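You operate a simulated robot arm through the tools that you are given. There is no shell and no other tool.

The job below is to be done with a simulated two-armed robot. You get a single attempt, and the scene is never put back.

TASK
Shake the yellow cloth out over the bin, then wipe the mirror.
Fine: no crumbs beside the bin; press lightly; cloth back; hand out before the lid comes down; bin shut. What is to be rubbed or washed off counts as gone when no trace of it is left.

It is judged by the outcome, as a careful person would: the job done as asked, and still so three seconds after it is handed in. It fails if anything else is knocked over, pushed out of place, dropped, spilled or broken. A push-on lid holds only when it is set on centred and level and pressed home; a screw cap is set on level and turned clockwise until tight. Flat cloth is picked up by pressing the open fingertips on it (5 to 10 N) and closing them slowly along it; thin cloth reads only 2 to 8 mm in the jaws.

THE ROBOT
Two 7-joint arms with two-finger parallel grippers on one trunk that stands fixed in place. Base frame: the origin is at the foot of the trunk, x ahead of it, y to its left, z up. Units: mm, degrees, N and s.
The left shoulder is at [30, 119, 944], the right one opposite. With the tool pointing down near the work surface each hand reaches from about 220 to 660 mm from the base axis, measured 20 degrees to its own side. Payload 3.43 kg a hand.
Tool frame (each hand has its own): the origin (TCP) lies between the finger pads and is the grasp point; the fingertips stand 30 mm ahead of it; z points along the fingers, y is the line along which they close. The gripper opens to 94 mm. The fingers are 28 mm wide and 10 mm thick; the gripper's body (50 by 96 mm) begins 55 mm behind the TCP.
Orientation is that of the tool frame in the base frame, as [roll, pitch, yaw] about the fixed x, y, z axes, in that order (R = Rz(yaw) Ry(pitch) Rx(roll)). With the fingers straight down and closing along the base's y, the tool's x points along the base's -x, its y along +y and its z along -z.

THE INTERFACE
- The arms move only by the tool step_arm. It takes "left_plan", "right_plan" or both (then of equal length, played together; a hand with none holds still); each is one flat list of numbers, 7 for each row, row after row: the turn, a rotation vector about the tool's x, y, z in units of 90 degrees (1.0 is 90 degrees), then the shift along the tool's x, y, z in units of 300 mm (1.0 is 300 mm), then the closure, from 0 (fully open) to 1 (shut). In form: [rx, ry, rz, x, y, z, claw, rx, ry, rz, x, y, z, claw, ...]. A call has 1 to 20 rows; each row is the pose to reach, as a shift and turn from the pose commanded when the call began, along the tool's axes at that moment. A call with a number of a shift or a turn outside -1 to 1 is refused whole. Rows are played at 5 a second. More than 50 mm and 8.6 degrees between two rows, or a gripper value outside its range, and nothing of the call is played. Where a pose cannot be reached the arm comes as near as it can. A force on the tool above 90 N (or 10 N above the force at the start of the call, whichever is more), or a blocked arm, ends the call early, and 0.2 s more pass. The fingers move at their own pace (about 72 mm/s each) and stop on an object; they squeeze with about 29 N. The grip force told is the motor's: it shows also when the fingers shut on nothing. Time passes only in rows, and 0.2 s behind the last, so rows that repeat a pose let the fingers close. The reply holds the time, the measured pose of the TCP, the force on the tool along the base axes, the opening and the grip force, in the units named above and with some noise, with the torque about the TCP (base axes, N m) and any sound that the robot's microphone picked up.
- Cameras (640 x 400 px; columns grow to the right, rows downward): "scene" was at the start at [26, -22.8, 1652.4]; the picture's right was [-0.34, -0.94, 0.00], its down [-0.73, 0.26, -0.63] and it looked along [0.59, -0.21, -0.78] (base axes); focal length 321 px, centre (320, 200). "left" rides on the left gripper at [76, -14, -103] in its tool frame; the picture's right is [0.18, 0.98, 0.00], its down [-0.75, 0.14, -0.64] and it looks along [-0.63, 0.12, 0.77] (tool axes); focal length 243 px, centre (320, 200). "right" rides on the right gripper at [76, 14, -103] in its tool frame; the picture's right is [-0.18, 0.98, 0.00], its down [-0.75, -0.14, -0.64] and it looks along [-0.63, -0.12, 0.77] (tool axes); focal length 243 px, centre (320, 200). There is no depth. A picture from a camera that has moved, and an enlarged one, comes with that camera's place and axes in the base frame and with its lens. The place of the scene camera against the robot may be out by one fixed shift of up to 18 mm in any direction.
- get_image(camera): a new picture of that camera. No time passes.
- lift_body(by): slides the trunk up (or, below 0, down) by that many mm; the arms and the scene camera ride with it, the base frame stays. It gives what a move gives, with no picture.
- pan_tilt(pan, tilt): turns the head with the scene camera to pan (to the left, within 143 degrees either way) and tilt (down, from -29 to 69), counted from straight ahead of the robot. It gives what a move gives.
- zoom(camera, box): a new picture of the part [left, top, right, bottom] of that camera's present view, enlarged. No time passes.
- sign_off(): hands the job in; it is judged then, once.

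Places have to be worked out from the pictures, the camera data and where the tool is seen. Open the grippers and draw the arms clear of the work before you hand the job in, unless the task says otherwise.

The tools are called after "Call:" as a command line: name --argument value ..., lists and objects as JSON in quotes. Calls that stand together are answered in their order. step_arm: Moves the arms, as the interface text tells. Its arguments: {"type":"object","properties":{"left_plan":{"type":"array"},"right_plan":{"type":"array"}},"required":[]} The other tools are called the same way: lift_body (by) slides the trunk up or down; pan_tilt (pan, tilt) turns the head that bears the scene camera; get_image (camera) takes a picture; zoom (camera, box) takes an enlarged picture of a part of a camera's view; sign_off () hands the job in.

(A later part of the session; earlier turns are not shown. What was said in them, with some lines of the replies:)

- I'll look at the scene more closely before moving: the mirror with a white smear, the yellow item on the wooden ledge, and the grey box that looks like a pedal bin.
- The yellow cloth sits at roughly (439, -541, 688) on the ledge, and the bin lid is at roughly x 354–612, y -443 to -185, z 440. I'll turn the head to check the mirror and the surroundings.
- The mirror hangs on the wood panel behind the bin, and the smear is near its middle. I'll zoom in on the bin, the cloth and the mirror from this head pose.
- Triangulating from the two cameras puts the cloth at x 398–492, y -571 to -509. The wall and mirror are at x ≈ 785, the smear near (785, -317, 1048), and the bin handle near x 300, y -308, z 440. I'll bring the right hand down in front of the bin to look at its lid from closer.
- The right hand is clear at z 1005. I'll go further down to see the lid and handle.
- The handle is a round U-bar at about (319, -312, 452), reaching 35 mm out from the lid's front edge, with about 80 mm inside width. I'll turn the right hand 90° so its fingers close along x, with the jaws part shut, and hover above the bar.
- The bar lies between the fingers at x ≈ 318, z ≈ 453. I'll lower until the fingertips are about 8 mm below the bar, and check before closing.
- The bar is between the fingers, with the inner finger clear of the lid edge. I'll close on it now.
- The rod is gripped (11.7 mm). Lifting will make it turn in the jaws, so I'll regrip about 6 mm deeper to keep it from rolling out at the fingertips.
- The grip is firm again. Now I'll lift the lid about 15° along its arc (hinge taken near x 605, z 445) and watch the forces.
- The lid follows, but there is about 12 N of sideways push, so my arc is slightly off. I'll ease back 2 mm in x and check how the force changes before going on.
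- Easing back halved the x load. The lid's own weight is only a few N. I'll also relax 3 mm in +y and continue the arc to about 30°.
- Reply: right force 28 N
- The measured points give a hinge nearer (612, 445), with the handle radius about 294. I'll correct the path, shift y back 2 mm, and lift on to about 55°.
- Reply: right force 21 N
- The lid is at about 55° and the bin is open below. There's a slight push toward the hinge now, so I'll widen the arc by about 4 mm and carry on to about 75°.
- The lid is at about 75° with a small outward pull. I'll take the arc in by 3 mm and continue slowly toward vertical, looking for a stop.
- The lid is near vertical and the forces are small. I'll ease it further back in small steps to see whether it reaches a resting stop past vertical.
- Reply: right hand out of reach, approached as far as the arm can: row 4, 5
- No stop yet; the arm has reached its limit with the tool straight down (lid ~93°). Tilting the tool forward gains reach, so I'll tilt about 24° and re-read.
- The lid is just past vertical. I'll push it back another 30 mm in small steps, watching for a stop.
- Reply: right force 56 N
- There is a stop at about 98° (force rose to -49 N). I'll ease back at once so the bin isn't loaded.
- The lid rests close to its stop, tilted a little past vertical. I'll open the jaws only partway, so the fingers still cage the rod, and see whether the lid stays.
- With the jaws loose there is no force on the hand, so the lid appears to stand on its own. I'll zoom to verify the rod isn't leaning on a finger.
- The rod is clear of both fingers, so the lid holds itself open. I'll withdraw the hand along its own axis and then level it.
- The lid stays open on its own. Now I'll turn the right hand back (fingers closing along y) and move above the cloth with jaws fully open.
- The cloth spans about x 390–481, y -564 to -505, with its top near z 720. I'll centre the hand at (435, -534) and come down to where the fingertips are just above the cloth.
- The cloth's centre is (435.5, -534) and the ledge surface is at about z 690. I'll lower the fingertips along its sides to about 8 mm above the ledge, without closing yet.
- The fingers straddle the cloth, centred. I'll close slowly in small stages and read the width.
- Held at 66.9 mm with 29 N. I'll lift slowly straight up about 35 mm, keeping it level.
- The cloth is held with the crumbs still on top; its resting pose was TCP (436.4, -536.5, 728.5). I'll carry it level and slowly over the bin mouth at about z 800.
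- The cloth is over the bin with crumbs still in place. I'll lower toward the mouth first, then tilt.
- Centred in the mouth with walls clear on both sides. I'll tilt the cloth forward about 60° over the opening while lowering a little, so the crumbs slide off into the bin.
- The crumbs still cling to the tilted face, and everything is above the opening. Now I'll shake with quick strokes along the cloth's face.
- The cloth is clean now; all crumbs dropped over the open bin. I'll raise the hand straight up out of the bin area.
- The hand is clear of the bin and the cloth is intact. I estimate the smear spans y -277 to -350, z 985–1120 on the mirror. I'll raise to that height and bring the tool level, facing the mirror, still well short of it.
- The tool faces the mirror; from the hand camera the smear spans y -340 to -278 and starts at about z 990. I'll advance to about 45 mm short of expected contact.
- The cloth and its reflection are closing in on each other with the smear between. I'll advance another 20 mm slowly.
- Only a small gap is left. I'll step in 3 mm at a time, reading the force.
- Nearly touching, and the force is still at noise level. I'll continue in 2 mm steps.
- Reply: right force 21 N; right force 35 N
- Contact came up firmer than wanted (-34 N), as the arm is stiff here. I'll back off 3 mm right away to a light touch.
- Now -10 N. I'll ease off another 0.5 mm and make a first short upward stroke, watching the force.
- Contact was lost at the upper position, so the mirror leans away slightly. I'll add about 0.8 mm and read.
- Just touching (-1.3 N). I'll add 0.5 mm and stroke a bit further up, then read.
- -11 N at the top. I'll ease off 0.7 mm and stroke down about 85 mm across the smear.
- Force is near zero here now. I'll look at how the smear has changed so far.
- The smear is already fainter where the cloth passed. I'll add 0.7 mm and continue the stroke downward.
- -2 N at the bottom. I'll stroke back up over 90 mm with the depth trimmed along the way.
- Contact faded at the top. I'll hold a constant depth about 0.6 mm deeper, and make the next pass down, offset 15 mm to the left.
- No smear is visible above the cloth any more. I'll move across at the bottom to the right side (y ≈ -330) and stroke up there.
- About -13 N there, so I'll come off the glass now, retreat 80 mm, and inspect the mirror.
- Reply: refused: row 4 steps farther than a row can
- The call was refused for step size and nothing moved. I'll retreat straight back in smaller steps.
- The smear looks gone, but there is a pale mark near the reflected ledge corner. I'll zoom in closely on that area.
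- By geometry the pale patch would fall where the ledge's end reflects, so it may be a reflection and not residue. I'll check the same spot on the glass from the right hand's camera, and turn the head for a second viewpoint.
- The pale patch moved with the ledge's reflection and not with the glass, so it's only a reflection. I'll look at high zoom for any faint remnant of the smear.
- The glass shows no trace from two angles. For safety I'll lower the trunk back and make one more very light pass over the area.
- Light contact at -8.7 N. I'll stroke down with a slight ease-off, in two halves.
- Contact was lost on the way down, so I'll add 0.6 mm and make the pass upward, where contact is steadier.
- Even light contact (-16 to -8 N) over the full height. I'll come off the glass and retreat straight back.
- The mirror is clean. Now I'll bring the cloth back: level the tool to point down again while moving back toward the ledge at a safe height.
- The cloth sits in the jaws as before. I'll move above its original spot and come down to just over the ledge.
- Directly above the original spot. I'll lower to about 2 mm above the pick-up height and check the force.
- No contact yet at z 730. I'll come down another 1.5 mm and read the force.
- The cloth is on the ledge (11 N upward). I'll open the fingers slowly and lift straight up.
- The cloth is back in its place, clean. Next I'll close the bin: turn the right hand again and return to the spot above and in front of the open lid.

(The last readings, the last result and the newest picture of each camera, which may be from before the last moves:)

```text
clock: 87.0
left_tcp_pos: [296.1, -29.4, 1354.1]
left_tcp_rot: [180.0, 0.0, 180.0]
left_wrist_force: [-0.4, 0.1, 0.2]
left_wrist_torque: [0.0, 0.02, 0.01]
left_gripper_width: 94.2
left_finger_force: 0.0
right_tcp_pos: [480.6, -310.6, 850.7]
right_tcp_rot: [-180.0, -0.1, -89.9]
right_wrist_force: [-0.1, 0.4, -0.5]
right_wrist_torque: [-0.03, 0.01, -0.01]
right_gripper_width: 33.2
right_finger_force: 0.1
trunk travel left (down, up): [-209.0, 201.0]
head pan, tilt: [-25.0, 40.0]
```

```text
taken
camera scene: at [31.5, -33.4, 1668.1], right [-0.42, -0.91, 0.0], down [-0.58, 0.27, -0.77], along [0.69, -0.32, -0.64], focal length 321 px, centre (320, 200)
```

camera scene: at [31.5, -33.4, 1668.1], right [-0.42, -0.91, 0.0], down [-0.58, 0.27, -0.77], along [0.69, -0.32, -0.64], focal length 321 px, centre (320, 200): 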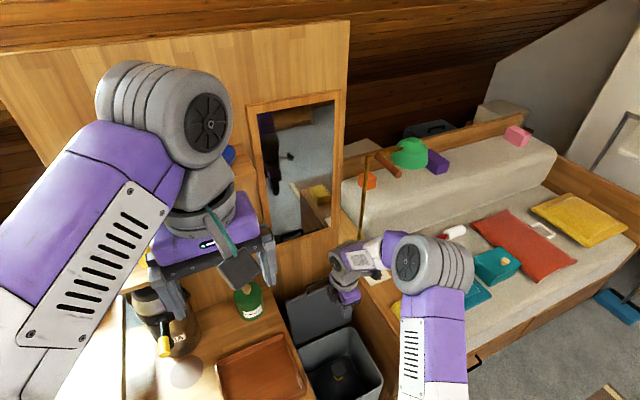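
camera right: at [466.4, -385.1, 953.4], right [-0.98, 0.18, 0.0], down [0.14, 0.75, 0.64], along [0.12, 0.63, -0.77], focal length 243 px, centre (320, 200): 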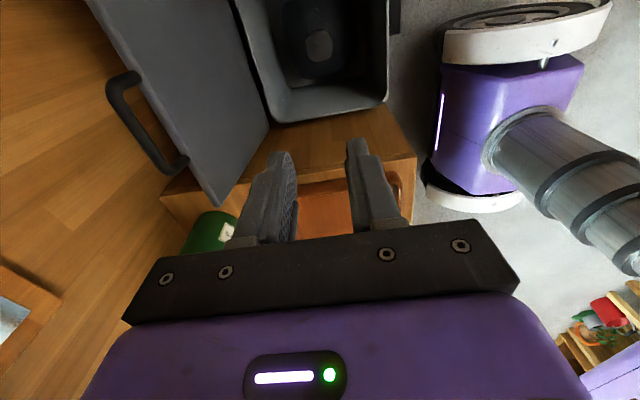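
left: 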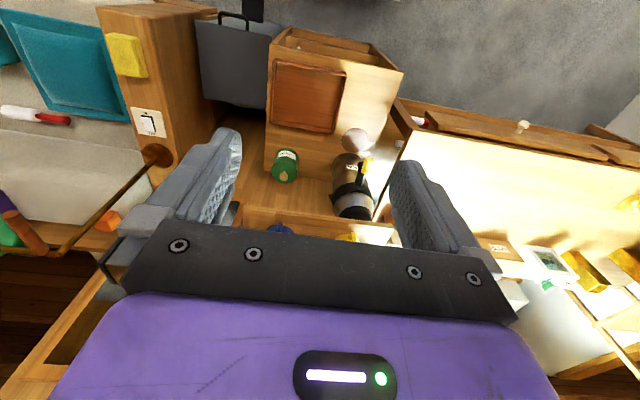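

The lid is still standing open. I'll tilt the hand 23° again and line up above the handle bar.

Call:
step_arm --right_plan '[0.064, 0, 0, -0.002, -0.11, 0.02, 0.65, 0.1275, 0, 0, -0.004, -0.22, 0.05, 0.65, 0.19, 0, 0, -0.006, -0.33, 0.08, 0.65, 0.255, 0, 0, -0.0087, -0.44, 0.107, 0.65, 0.255, 0, 0, -0.0087, -0.45, 0.107, 0.65]'

Call:
get_image --camera "right"

```text
clock: 88.2
left_tcp_pos: [294.9, -29.3, 1354.9]
left_tcp_rot: [-180.0, 0.0, 180.0]
left_wrist_force: [0.1, -0.4, 0.4]
left_wrist_torque: [0.01, 0.01, 0.0]
left_gripper_width: 93.9
left_finger_force: 0.1
right_tcp_pos: [615.0, -305.8, 815.4]
right_tcp_rot: [-156.9, 0.0, -89.9]
right_wrist_force: [-0.2, -1.4, 0.5]
right_wrist_torque: [-0.01, 0.01, -0.01]
right_gripper_width: 32.7
right_finger_force: 0.0
trunk travel left (down, up): [-209.0, 201.0]
head pan, tilt: [-25.0, 40.0]
```

```text
taken
camera right: at [562.7, -381.5, 905.6], right [-0.9, 0.18, -0.38], down [-0.12, 0.75, 0.65], along [0.41, 0.63, -0.66], focal length 243 px, centre (320, 200)
```

right: 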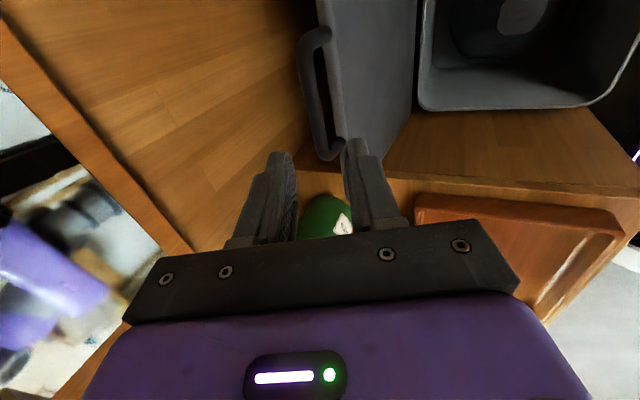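

The bar is lined up between the fingers. I'll advance along the tool axis around it, stopping short to check.

Call:
step_arm --right_plan '[0, 0, 0, 0.0067, -0.003, 0.08, 0.65, 0, 0, 0, 0.0067, -0.006, 0.15, 0.65, 0, 0, 0, 0.0067, -0.006, 0.2, 0.65, 0, 0, 0, 0.0067, -0.006, 0.2, 0.65]'

Call:
zoom --camera "right" --box '[230, 60, 430, 240]'

```text
clock: 89.2
left_tcp_pos: [294.2, -28.3, 1354.8]
left_tcp_rot: [180.0, 0.0, 180.0]
left_wrist_force: [0.4, -1.1, 0.6]
left_wrist_torque: [0.03, 0.01, 0.0]
left_gripper_width: 94.1
left_finger_force: 0.0
right_tcp_pos: [641.4, -309.2, 762.0]
right_tcp_rot: [-157.0, 0.0, -90.0]
right_wrist_force: [-0.1, -0.8, -0.2]
right_wrist_torque: [0.01, -0.02, 0.01]
right_gripper_width: 32.6
right_finger_force: 0.0
trunk travel left (down, up): [-209.0, 201.0]
head pan, tilt: [-25.0, 40.0]
```

```text
2.22 times, centred on (330, 150) of right
camera zoom: at [588.4, -383.4, 851.8], right [-0.91, 0.18, -0.38], down [-0.12, 0.75, 0.65], along [0.41, 0.63, -0.66], focal length 539 px, centre (298, 311)
```

zoom: 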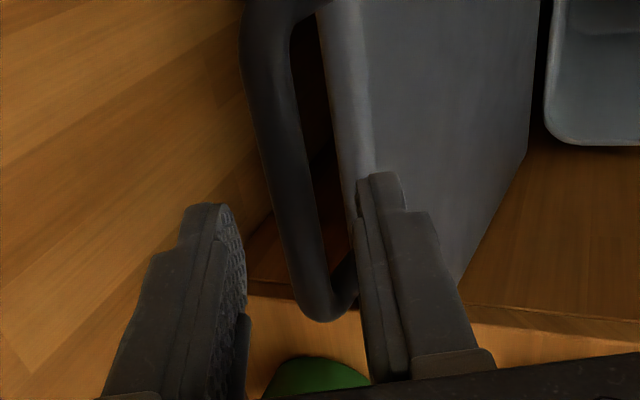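

The bar is between the fingers at the tips. I'll go 13 mm deeper and close on it.

Call:
step_arm --right_plan '[0, 0, 0, 0, 0, 0.025, 0.65, 0, 0, 0, 0, 0, 0.043, 0.65, 0, 0, 0, 0, 0, 0.043, 0.8, 0, 0, 0, 0, 0, 0.043, 1.0, 0, 0, 0, 0, 0, 0.043, 1.0]'

Call:
zoom --camera "right" --box '[230, 60, 430, 240]'

```text
clock: 90.4
left_tcp_pos: [296.7, -29.1, 1354.2]
left_tcp_rot: [180.0, -0.1, 179.9]
left_wrist_force: [0.2, 0.8, 0.1]
left_wrist_torque: [0.04, 0.01, 0.0]
left_gripper_width: 94.2
left_finger_force: 0.0
right_tcp_pos: [645.8, -308.3, 750.8]
right_tcp_rot: [-157.2, 0.0, -89.9]
right_wrist_force: [-3.2, -0.2, -1.0]
right_wrist_torque: [-0.27, 0.1, 0.5]
right_gripper_width: 11.8
right_finger_force: 44.7
trunk travel left (down, up): [-209.0, 201.0]
head pan, tilt: [-25.0, 40.0]
```

```text
2.22 times, centred on (330, 150) of right
camera zoom: at [593.7, -383.9, 839.5], right [-0.91, 0.18, -0.38], down [-0.12, 0.75, 0.65], along [0.41, 0.63, -0.66], focal length 539 px, centre (298, 311)
```

zoom: 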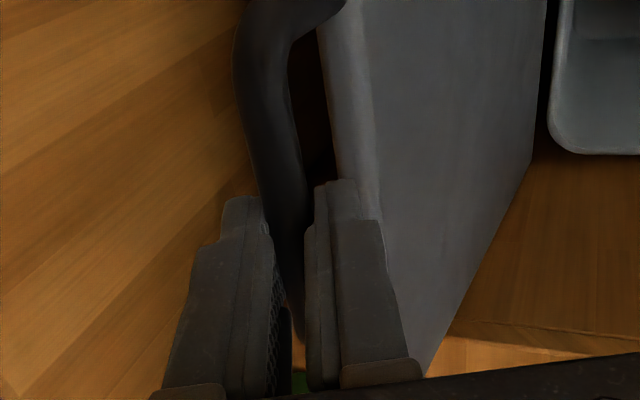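

The bar is gripped again, lid at about 98°. I'll bring the lid forward past vertical along the arc, levelling the tool as it comes.

Call:
step_arm --right_plan '[-0.0556, 0, 0, 0, 0.0376, -0.0232, 1.0, -0.1222, 0, 0, 0, 0.0936, -0.0524, 1.0, -0.1889, 0, 0, 0, 0.1517, -0.0767, 1.0, -0.2556, 0, 0, 0, 0.2113, -0.0959, 1.0, -0.2556, 0, 0, 0, 0.2113, -0.0959, 1.0]'

Call:
get_image --camera "right"

```text
clock: 91.6
left_tcp_pos: [296.0, -28.0, 1354.1]
left_tcp_rot: [-180.0, 0.0, 179.9]
left_wrist_force: [-0.2, -0.8, 0.9]
left_wrist_torque: [-0.02, 0.02, 0.01]
left_gripper_width: 93.8
left_finger_force: 0.1
right_tcp_pos: [577.0, -308.1, 752.0]
right_tcp_rot: [179.9, 0.0, -90.0]
right_wrist_force: [0.2, 0.8, 3.5]
right_wrist_torque: [0.24, -0.02, -0.15]
right_gripper_width: 11.2
right_finger_force: 44.5
trunk travel left (down, up): [-209.0, 201.0]
head pan, tilt: [-25.0, 40.0]
```

```text
taken
camera right: at [563.6, -383.9, 855.9], right [-0.98, 0.19, 0.0], down [0.14, 0.75, 0.64], along [0.12, 0.63, -0.77], focal length 243 px, centre (320, 200)
```

right: 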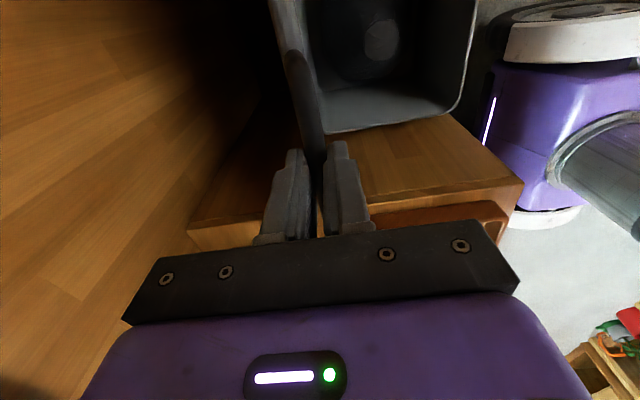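

Forces are near zero, lid at about 83°. I'll lower it along the arc to about 55°.

Call:
step_arm --right_plan '[0, 0, 0, 0, 0.059, 0.009, 1.0, 0, 0, 0, 0, 0.1177, 0.0217, 1.0, 0, 0, 0, 0, 0.175, 0.038, 1.0, 0, 0, 0, 0, 0.2317, 0.0577, 1.0, 0, 0, 0, 0, 0.2867, 0.0807, 1.0, 0, 0, 0, 0, 0.3403, 0.1073, 1.0, 0, 0, 0, 0, 0.3923, 0.137, 1.0, 0, 0, 0, 0, 0.4423, 0.1697, 1.0, 0, 0, 0, 0, 0.4423, 0.1697, 1.0]'

Call:
get_image --camera "right"

```text
clock: 93.6
left_tcp_pos: [295.0, -29.2, 1355.9]
left_tcp_rot: [-179.9, 0.0, -179.9]
left_wrist_force: [-0.5, -0.2, -0.9]
left_wrist_torque: [0.03, -0.01, 0.03]
left_gripper_width: 93.9
left_finger_force: 0.1
right_tcp_pos: [443.9, -308.8, 700.9]
right_tcp_rot: [179.9, 0.1, -90.0]
right_wrist_force: [1.4, -0.2, -1.5]
right_wrist_torque: [0.11, -0.12, -0.66]
right_gripper_width: 11.6
right_finger_force: 44.6
trunk travel left (down, up): [-209.0, 201.0]
head pan, tilt: [-25.0, 40.0]
```

```text
taken
camera right: at [430.5, -383.7, 804.8], right [-0.98, 0.18, 0.0], down [0.14, 0.75, 0.64], along [0.12, 0.63, -0.77], focal length 243 px, centre (320, 200)
```

right: 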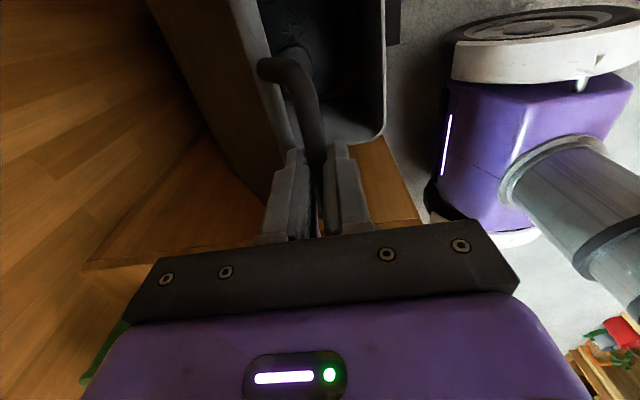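

Still near-zero force. I'll keep lowering to about 20°.

Call:
step_arm --right_plan '[0, 0, 0, 0, 0.0677, 0.052, 1.0, 0, 0, 0, 0, 0.1307, 0.1097, 1.0, 0, 0, 0, 0, 0.1883, 0.1727, 1.0, 0, 0, 0, 0, 0.2403, 0.2403, 1.0, 0, 0, 0, 0, 0.2863, 0.3123, 1.0, 0, 0, 0, 0, 0.3257, 0.3883, 1.0, 0, 0, 0, 0, 0.3583, 0.467, 1.0, 0, 0, 0, 0, 0.3583, 0.467, 1.0]'

Call:
get_image --camera "right"

```text
clock: 95.4
left_tcp_pos: [295.9, -27.9, 1354.2]
left_tcp_rot: [180.0, 0.0, 180.0]
left_wrist_force: [0.6, -1.4, -0.8]
left_wrist_torque: [0.0, -0.02, 0.02]
left_gripper_width: 94.1
left_finger_force: 0.1
right_tcp_pos: [337.0, -307.9, 559.3]
right_tcp_rot: [179.9, 0.0, -90.0]
right_wrist_force: [2.0, 1.5, -0.4]
right_wrist_torque: [0.28, -0.03, -1.11]
right_gripper_width: 11.6
right_finger_force: 44.8
trunk travel left (down, up): [-209.0, 201.0]
head pan, tilt: [-25.0, 40.0]
```

```text
taken
camera right: at [322.7, -383.8, 663.3], right [-0.98, 0.18, 0.0], down [0.14, 0.75, 0.64], along [0.12, 0.63, -0.77], focal length 243 px, centre (320, 200)
```

right: 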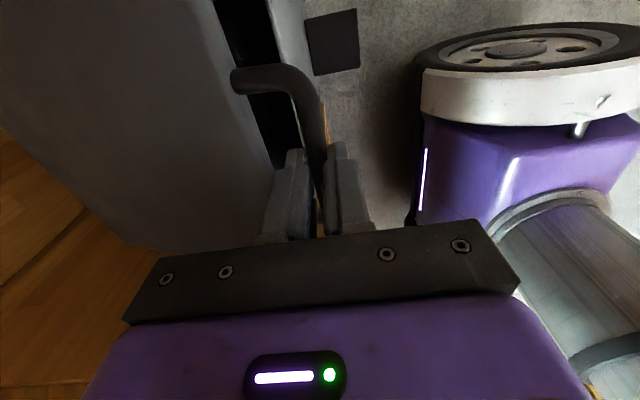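

About 20° now. I'll lower to about 4° and read the force.

Call:
step_arm --right_plan '[0, 0, 0, 0, 0.0257, 0.0817, 1.0, 0, 0, 0, 0, 0.044, 0.165, 1.0, 0, 0, 0, 0, 0.0537, 0.2327, 1.0, 0, 0, 0, 0, 0.0567, 0.2667, 1.0, 0, 0, 0, 0, 0.0567, 0.2667, 1.0]'

Call:
get_image --camera "right"

```text
clock: 96.6
left_tcp_pos: [295.3, -29.3, 1354.9]
left_tcp_rot: [-179.9, 0.0, 179.9]
left_wrist_force: [-0.8, 0.4, 0.4]
left_wrist_torque: [0.01, -0.02, -0.01]
left_gripper_width: 93.9
left_finger_force: 0.0
right_tcp_pos: [319.7, -307.7, 482.1]
right_tcp_rot: [-179.9, -0.1, -89.9]
right_wrist_force: [5.2, -5.6, -0.2]
right_wrist_torque: [0.08, -0.05, -1.15]
right_gripper_width: 11.4
right_finger_force: 44.8
trunk travel left (down, up): [-209.0, 201.0]
head pan, tilt: [-25.0, 40.0]
```

```text
taken
camera right: at [306.1, -383.5, 584.4], right [-0.98, 0.18, 0.0], down [0.14, 0.75, 0.64], along [0.12, 0.63, -0.77], focal length 243 px, centre (320, 200)
```

right: 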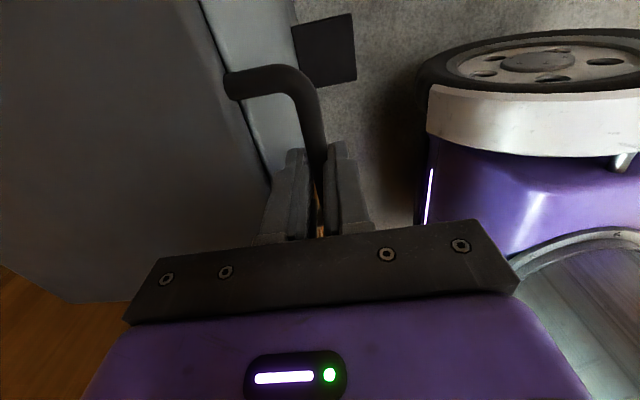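

Nearly shut with no downward load yet. I'll lower the last millimetres in small steps.

Call:
step_arm --right_plan '[0, 0, 0, 0, 0.001, 0.013, 1.0, 0, 0, 0, 0, 0.001, 0.026, 1.0, 0, 0, 0, 0, 0.001, 0.026, 1.0]'

Call:
step_arm --right_plan '[0, 0, 0, 0, 0, 0.008, 1.0, 0, 0, 0, 0, 0, 0.008, 1.0]'

Call:
zoom --camera "right" --box '[180, 0, 420, 160]'

```text
clock: 97.4
left_tcp_pos: [295.8, -29.0, 1354.7]
left_tcp_rot: [180.0, -0.1, -180.0]
left_wrist_force: [0.1, 0.4, 0.2]
left_wrist_torque: [0.0, 0.0, -0.03]
left_gripper_width: 93.8
left_finger_force: 0.1
right_tcp_pos: [319.5, -308.1, 473.8]
right_tcp_rot: [180.0, 0.0, -90.0]
right_wrist_force: [7.2, -6.0, -1.4]
right_wrist_torque: [-0.1, -0.1, -1.16]
right_gripper_width: 11.3
right_finger_force: 45.6
trunk travel left (down, up): [-209.0, 201.0]
head pan, tilt: [-25.0, 40.0]
```

```text
clock: 98.0
left_tcp_pos: [294.6, -29.1, 1354.5]
left_tcp_rot: [-180.0, 0.1, -180.0]
left_wrist_force: [-0.2, 0.5, 0.6]
left_wrist_torque: [0.0, 0.02, 0.03]
left_gripper_width: 94.0
left_finger_force: 0.1
right_tcp_pos: [317.8, -309.0, 471.5]
right_tcp_rot: [179.9, 0.0, -89.9]
right_wrist_force: [6.7, -8.5, -0.8]
right_wrist_torque: [0.02, -0.13, -1.13]
right_gripper_width: 11.6
right_finger_force: 44.9
trunk travel left (down, up): [-209.0, 201.0]
head pan, tilt: [-25.0, 40.0]
```

```text
2.50 times, centred on (300, 80) of right
camera zoom: at [305.7, -383.6, 574.0], right [-0.98, 0.18, 0.0], down [0.14, 0.75, 0.64], along [0.12, 0.63, -0.77], focal length 606 px, centre (370, 500)
```

zoom: 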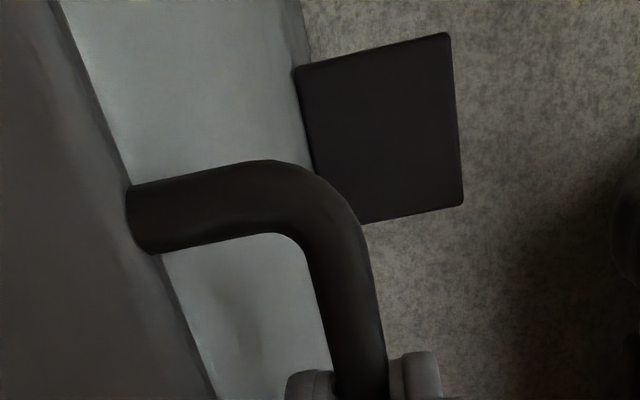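

Not seated yet. I'll continue down in 2 mm steps.

Call:
step_arm --right_plan '[0, 0, 0, 0, 0.002, 0.007, 1.0, 0, 0, 0, 0, 0.002, 0.007, 1.0]'

Call:
step_arm --right_plan '[0, 0, 0, 0, 0, 0.007, 1.0, 0, 0, 0, 0, 0, 0.007, 1.0]'

```text
clock: 98.6
left_tcp_pos: [297.0, -29.2, 1354.4]
left_tcp_rot: [180.0, 0.0, 179.9]
left_wrist_force: [-0.1, -0.4, -0.5]
left_wrist_torque: [0.01, -0.01, 0.02]
left_gripper_width: 93.8
left_finger_force: 0.1
right_tcp_pos: [319.2, -307.8, 468.7]
right_tcp_rot: [-180.0, 0.0, -89.9]
right_wrist_force: [8.8, -7.2, 0.7]
right_wrist_torque: [-0.18, -0.14, -1.16]
right_gripper_width: 11.5
right_finger_force: 45.0
trunk travel left (down, up): [-209.0, 201.0]
head pan, tilt: [-25.0, 40.0]
```

```text
clock: 99.2
left_tcp_pos: [295.9, -28.3, 1355.3]
left_tcp_rot: [180.0, 0.0, -179.9]
left_wrist_force: [-0.3, 0.7, 0.5]
left_wrist_torque: [0.02, -0.02, -0.01]
left_gripper_width: 94.0
left_finger_force: 0.0
right_tcp_pos: [320.0, -308.8, 469.0]
right_tcp_rot: [-179.9, 0.0, -90.1]
right_wrist_force: [6.2, -5.2, 24.2]
right_wrist_torque: [0.35, -0.15, -1.15]
right_gripper_width: 11.3
right_finger_force: 45.3
trunk travel left (down, up): [-209.0, 201.0]
head pan, tilt: [-25.0, 40.0]
```

The lid is seated (24 N upward). I'll relieve the load, open the jaws partway, and lift the hand straight off the bar.

Call:
step_arm --right_plan '[0, 0, 0, 0, 0, -0.006, 1.0, 0, 0, 0, 0, 0, -0.006, 0.85, 0, 0, 0, 0, 0, -0.006, 0.65, 0, 0, 0, 0, 0, -0.006, 0.65, 0, 0, 0, 0, 0, -0.006, 0.65]'

Call:
zoom --camera "right" --box '[220, 100, 420, 240]'

```text
clock: 100.4
left_tcp_pos: [296.0, -28.9, 1355.1]
left_tcp_rot: [179.9, 0.1, 179.9]
left_wrist_force: [-0.4, 0.8, 0.1]
left_wrist_torque: [0.01, -0.01, 0.0]
left_gripper_width: 94.0
left_finger_force: 0.1
right_tcp_pos: [318.9, -307.3, 469.3]
right_tcp_rot: [179.9, 0.0, -90.0]
right_wrist_force: [-0.8, 0.2, -0.4]
right_wrist_torque: [-0.01, 0.02, -0.02]
right_gripper_width: 33.0
right_finger_force: 0.0
trunk travel left (down, up): [-209.0, 201.0]
head pan, tilt: [-25.0, 40.0]
```

```text
2.86 times, centred on (320, 170) of right
camera zoom: at [304.0, -383.4, 572.4], right [-0.98, 0.18, 0.0], down [0.14, 0.75, 0.64], along [0.12, 0.63, -0.77], focal length 693 px, centre (320, 286)
```

zoom: 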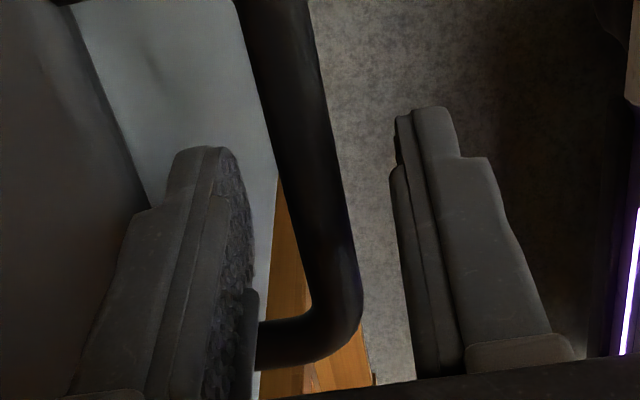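

The bar is free on both sides with no force on the hand. I'll rise straight up clear of the bin.

Call:
step_arm --right_plan '[0, 0, 0, 0, 0, -0.06, 0.65, 0, 0, 0, 0, 0, -0.16, 0.65, 0, 0, 0, 0, 0, -0.3, 0.6, 0, 0, 0, 0, 0, -0.45, 0.4, 0, 0, 0, 0, 0, -0.6, 0.2, 0, 0, 0, 0, 0, -0.76, 0, 0, 0, 0, 0, 0, -0.92, 0]'

Call:
pan_tilt --pan -38 --tilt 58

Call:
get_image --camera "scene"

Call:
get_image --camera "right"

```text
clock: 102.0
left_tcp_pos: [294.4, -28.7, 1354.8]
left_tcp_rot: [179.9, 0.0, 180.0]
left_wrist_force: [0.0, 0.3, 0.9]
left_wrist_torque: [0.02, -0.01, 0.03]
left_gripper_width: 94.1
left_finger_force: 0.0
right_tcp_pos: [316.9, -310.0, 745.5]
right_tcp_rot: [179.8, 0.0, -89.9]
right_wrist_force: [-0.7, -0.5, 0.2]
right_wrist_torque: [-0.01, 0.01, 0.0]
right_gripper_width: 94.2
right_finger_force: 0.0
trunk travel left (down, up): [-209.0, 201.0]
head pan, tilt: [-25.0, 40.0]
```

```text
clock: 102.8
left_tcp_pos: [295.5, -29.0, 1354.0]
left_tcp_rot: [179.9, 0.0, 180.0]
left_wrist_force: [-0.6, 0.7, 0.2]
left_wrist_torque: [0.02, 0.0, 0.01]
left_gripper_width: 94.0
left_finger_force: 0.0
right_tcp_pos: [317.0, -310.2, 744.8]
right_tcp_rot: [-179.9, -0.1, -90.0]
right_wrist_force: [-0.5, -0.2, 0.3]
right_wrist_torque: [0.01, 0.01, -0.03]
right_gripper_width: 94.0
right_finger_force: 0.0
trunk travel left (down, up): [-209.0, 201.0]
head pan, tilt: [-38.0, 58.0]
```

```text
taken
camera scene: at [8.6, -39.6, 1643.8], right [-0.62, -0.79, 0.0], down [-0.67, 0.52, -0.53], along [0.42, -0.33, -0.85], focal length 321 px, centre (320, 200)
```

scene: 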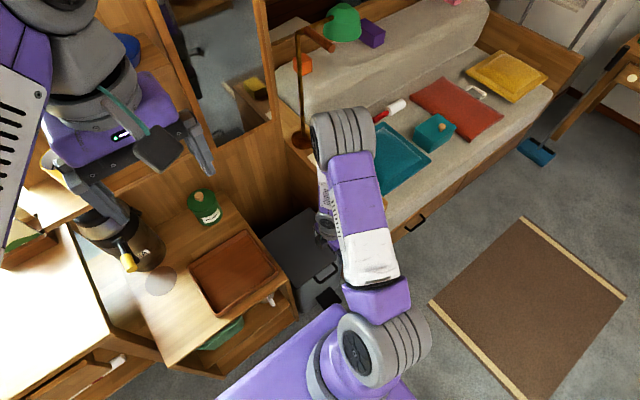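

```text
taken
camera right: at [304.1, -385.8, 847.4], right [-0.98, 0.18, 0.0], down [0.14, 0.75, 0.64], along [0.12, 0.63, -0.77], focal length 243 px, centre (320, 200)
```

right: 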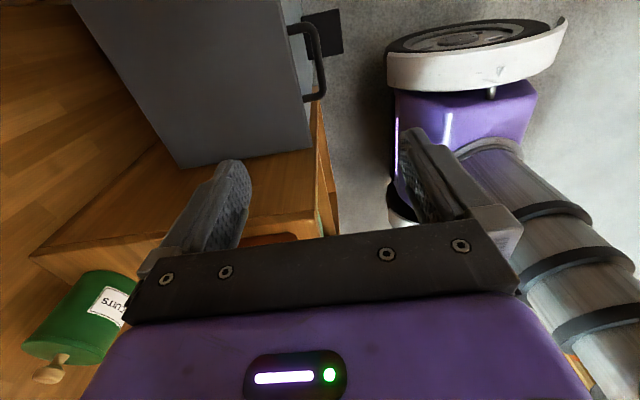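

The lid is shut. I'll bring the right arm up and back to its starting area, rotating the hand back on the way.

Call:
step_arm --right_plan '[0, 0, 0, 0, 0, -0.15, 0, 0, 0, 0, 0.02, 0.01, -0.3, 0, 0, 0, 0, 0.06, 0.02, -0.45, 0, 0, 0, 0, 0.1, 0.04, -0.6, 0, 0, 0, 0, 0.14, 0.06, -0.75, 0, 0, 0, 0, 0.18, 0.08, -0.88, 0]'

Call:
step_arm --right_plan '[0, 0, 0.0833, 0.005, 0, -0.08, 0, 0, 0, 0.1667, 0.01, 0, -0.16, 0, 0, 0, 0.25, 0.015, 0, -0.24, 0, 0, 0, 0.3333, 0.02, 0, -0.32, 0, 0, 0, 0.4167, 0.025, 0, -0.4, 0, 0, 0, 0.5, 0.03, 0, -0.48, 0, 0, 0, 0.5833, 0.035, 0, -0.56, 0, 0, 0, 0.6667, 0.04, 0, -0.64, 0, 0, 0, 0.75, 0.045, 0, -0.72, 0, 0, 0, 0.8333, 0.045, 0, -0.8, 0, 0, 0, 0.9167, 0.045, 0, -0.88, 0, 0, 0, 1.0, 0.045, 0, -0.94, 0]'

Call:
get_image --camera "scene"

Call:
get_image --camera "right"

Call:
get_image --camera "left"

```text
clock: 104.2
left_tcp_pos: [295.0, -29.0, 1354.2]
left_tcp_rot: [-180.0, 0.0, 179.9]
left_wrist_force: [-0.1, 0.0, -0.4]
left_wrist_torque: [-0.01, 0.01, -0.01]
left_gripper_width: 94.1
left_finger_force: 0.0
right_tcp_pos: [293.0, -363.3, 1009.4]
right_tcp_rot: [179.9, 0.1, -90.1]
right_wrist_force: [-0.3, -0.9, -0.9]
right_wrist_torque: [0.0, -0.03, 0.01]
right_gripper_width: 94.2
right_finger_force: 0.0
trunk travel left (down, up): [-209.0, 201.0]
head pan, tilt: [-38.0, 58.0]
```

```text
clock: 106.8
left_tcp_pos: [296.9, -28.9, 1355.2]
left_tcp_rot: [-180.0, 0.0, 179.9]
left_wrist_force: [-0.1, -0.7, 1.1]
left_wrist_torque: [0.0, 0.0, 0.0]
left_gripper_width: 94.0
left_finger_force: 0.1
right_tcp_pos: [296.6, -375.9, 1293.1]
right_tcp_rot: [180.0, -0.1, 179.9]
right_wrist_force: [-0.1, 0.0, -0.3]
right_wrist_torque: [0.06, 0.0, 0.02]
right_gripper_width: 94.1
right_finger_force: 0.0
trunk travel left (down, up): [-209.0, 201.0]
head pan, tilt: [-38.0, 58.0]
```

```text
taken
camera scene: at [8.9, -39.7, 1643.7], right [-0.62, -0.79, 0.0], down [-0.67, 0.52, -0.53], along [0.42, -0.33, -0.85], focal length 321 px, centre (320, 200)
```

scene: 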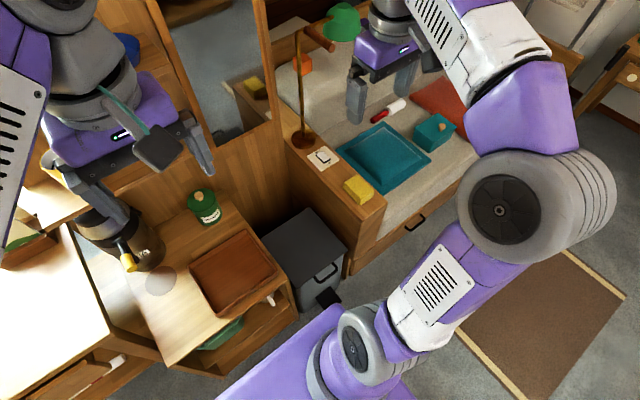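

```text
taken
camera right: at [219.1, -361.2, 1394.9], right [0.19, 0.98, 0.0], down [0.75, -0.14, 0.64], along [0.63, -0.12, -0.77], focal length 243 px, centre (320, 200)
```

right: 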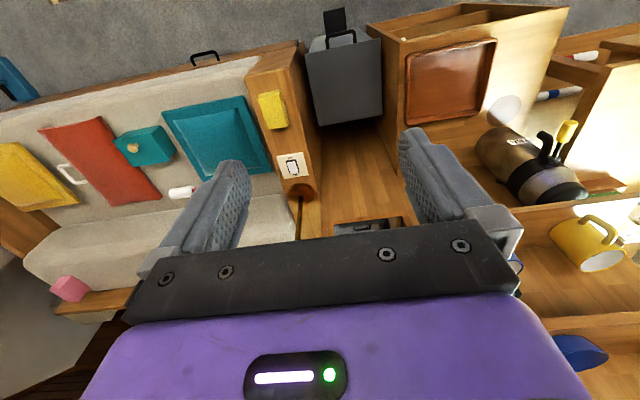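

```text
taken
camera left: at [219.1, -43.7, 1457.5], right [-0.18, 0.98, 0.0], down [0.75, 0.14, 0.64], along [0.63, 0.12, -0.77], focal length 243 px, centre (320, 200)
```

left: 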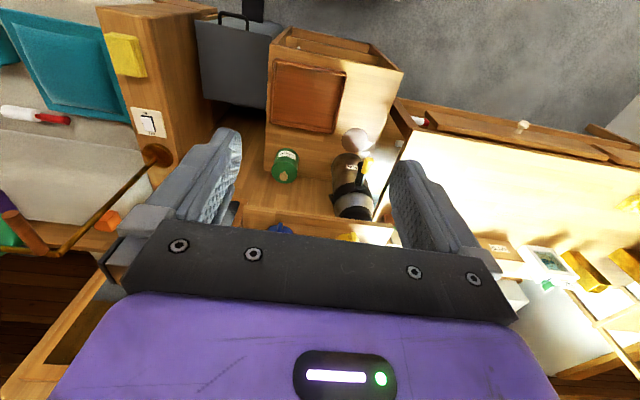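

Everything matches the starting pictures, with the bin shut and the cloth in its place. I'll check details: the floor and ledge near the bin for crumbs, the lid seam, the cloth and the mirror.

Call:
zoom --camera "scene" --box '[240, 190, 390, 320]'

Call:
zoom --camera "right" --box '[230, 0, 410, 200]'

Call:
zoom --camera "right" --box '[250, 80, 310, 140]'

Call:
pan_tilt --pan -19.6 --tilt 51.2

Call:
get_image --camera "scene"

Call:
zoom --camera "scene" --box '[260, 0, 420, 200]'

```text
3.08 times, centred on (315, 255) of scene
camera zoom: at [8.9, -39.7, 1643.7], right [-0.62, -0.79, 0.0], down [-0.67, 0.52, -0.53], along [0.42, -0.33, -0.85], focal length 987 px, centre (335, 31)
```

zoom: 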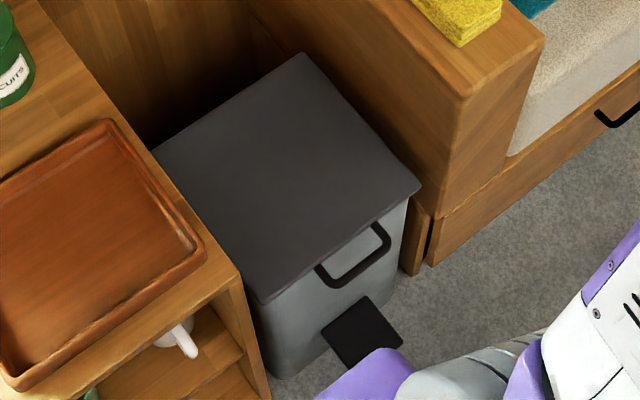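

```text
2.00 times, centred on (320, 100) of right
camera zoom: at [219.1, -361.2, 1394.9], right [0.19, 0.98, 0.0], down [0.75, -0.14, 0.64], along [0.63, -0.12, -0.77], focal length 485 px, centre (320, 400)
```

zoom: 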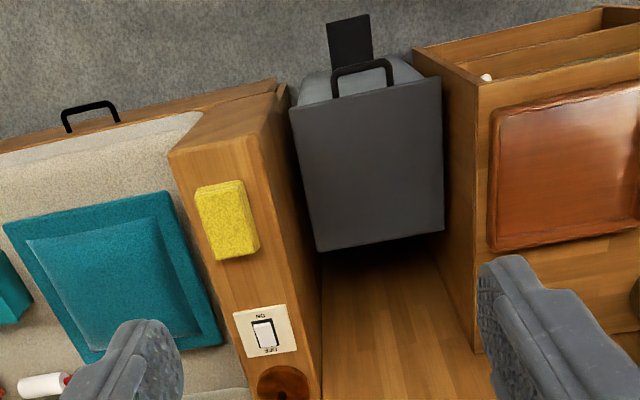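

```text
6.67 times, centred on (280, 110) of right
camera zoom: at [219.1, -361.2, 1394.9], right [0.19, 0.98, 0.0], down [0.75, -0.14, 0.64], along [0.63, -0.12, -0.77], focal length 1618 px, centre (587, 800)
```

zoom: 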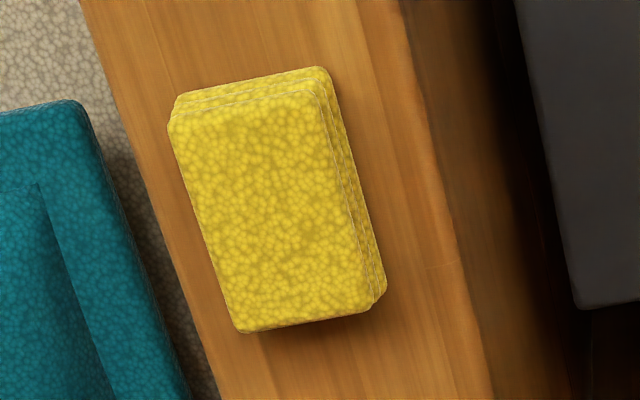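

```text
clock: 107.7
left_tcp_pos: [295.3, -28.7, 1355.3]
left_tcp_rot: [180.0, 0.0, 180.0]
left_wrist_force: [0.9, 0.4, -0.7]
left_wrist_torque: [0.0, 0.01, -0.03]
left_gripper_width: 94.0
left_finger_force: 0.1
right_tcp_pos: [295.6, -376.6, 1291.3]
right_tcp_rot: [-180.0, -0.1, -180.0]
right_wrist_force: [0.5, -0.1, 0.0]
right_wrist_torque: [-0.03, -0.01, -0.02]
right_gripper_width: 93.9
right_finger_force: 0.0
trunk travel left (down, up): [-209.0, 201.0]
head pan, tilt: [-19.6, 51.2]
```

```text
taken
camera scene: at [26.0, -22.8, 1652.3], right [-0.34, -0.94, 0.0], down [-0.73, 0.26, -0.63], along [0.59, -0.21, -0.78], focal length 321 px, centre (320, 200)
```

scene: 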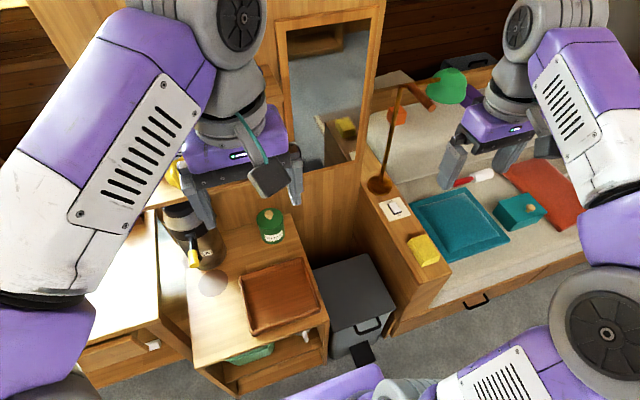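

```text
2.00 times, centred on (340, 100) of scene
camera zoom: at [26.0, -22.8, 1652.3], right [-0.34, -0.94, 0.0], down [-0.73, 0.26, -0.63], along [0.59, -0.21, -0.78], focal length 642 px, centre (280, 400)
```

zoom: 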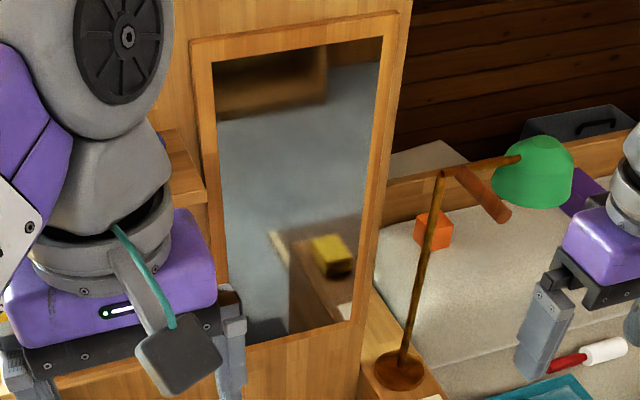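

All checks pass:
- **Mirror:** clean. The pale strip is the reflected rug border, since it shifts with viewpoint.
- **Cloth:** crumb-free and back in place.
- **Bin:** shut, with no crumbs around it.
- **Arms:** clear, with grippers open.

I'm handing the job in.

Call:
sign_off

```text
The job is handed in.
```

The job is handed in. I shook the yellow cloth out over the bin, wiped the mirror, put the cloth back and shut the bin.

- **Cloth:** it had no crumbs left on it after shaking. It is back on the ledge, within a few millimetres of where it was.
- **Crumbs:** I saw none on the floor, the ledge or the lid around the bin.
- **Mirror:** no trace of the smear shows from several angles. The pale strip still visible in it is a reflection, not residue, because it moves with the viewpoint.
- **Pressure:** the first touch on the glass was firmer than I wanted, about 34 N for under a second. After that I kept it to 16 N or less.
- **Bin:** the right hand was out of the bin well before the lid came down. I lowered the lid by its handle until it seated. While opening it I also pushed it briefly against its stop (about 49 N), and the bin did not shift.
- **Arms:** both are clear of the work with grippers open. The left hand was not needed.
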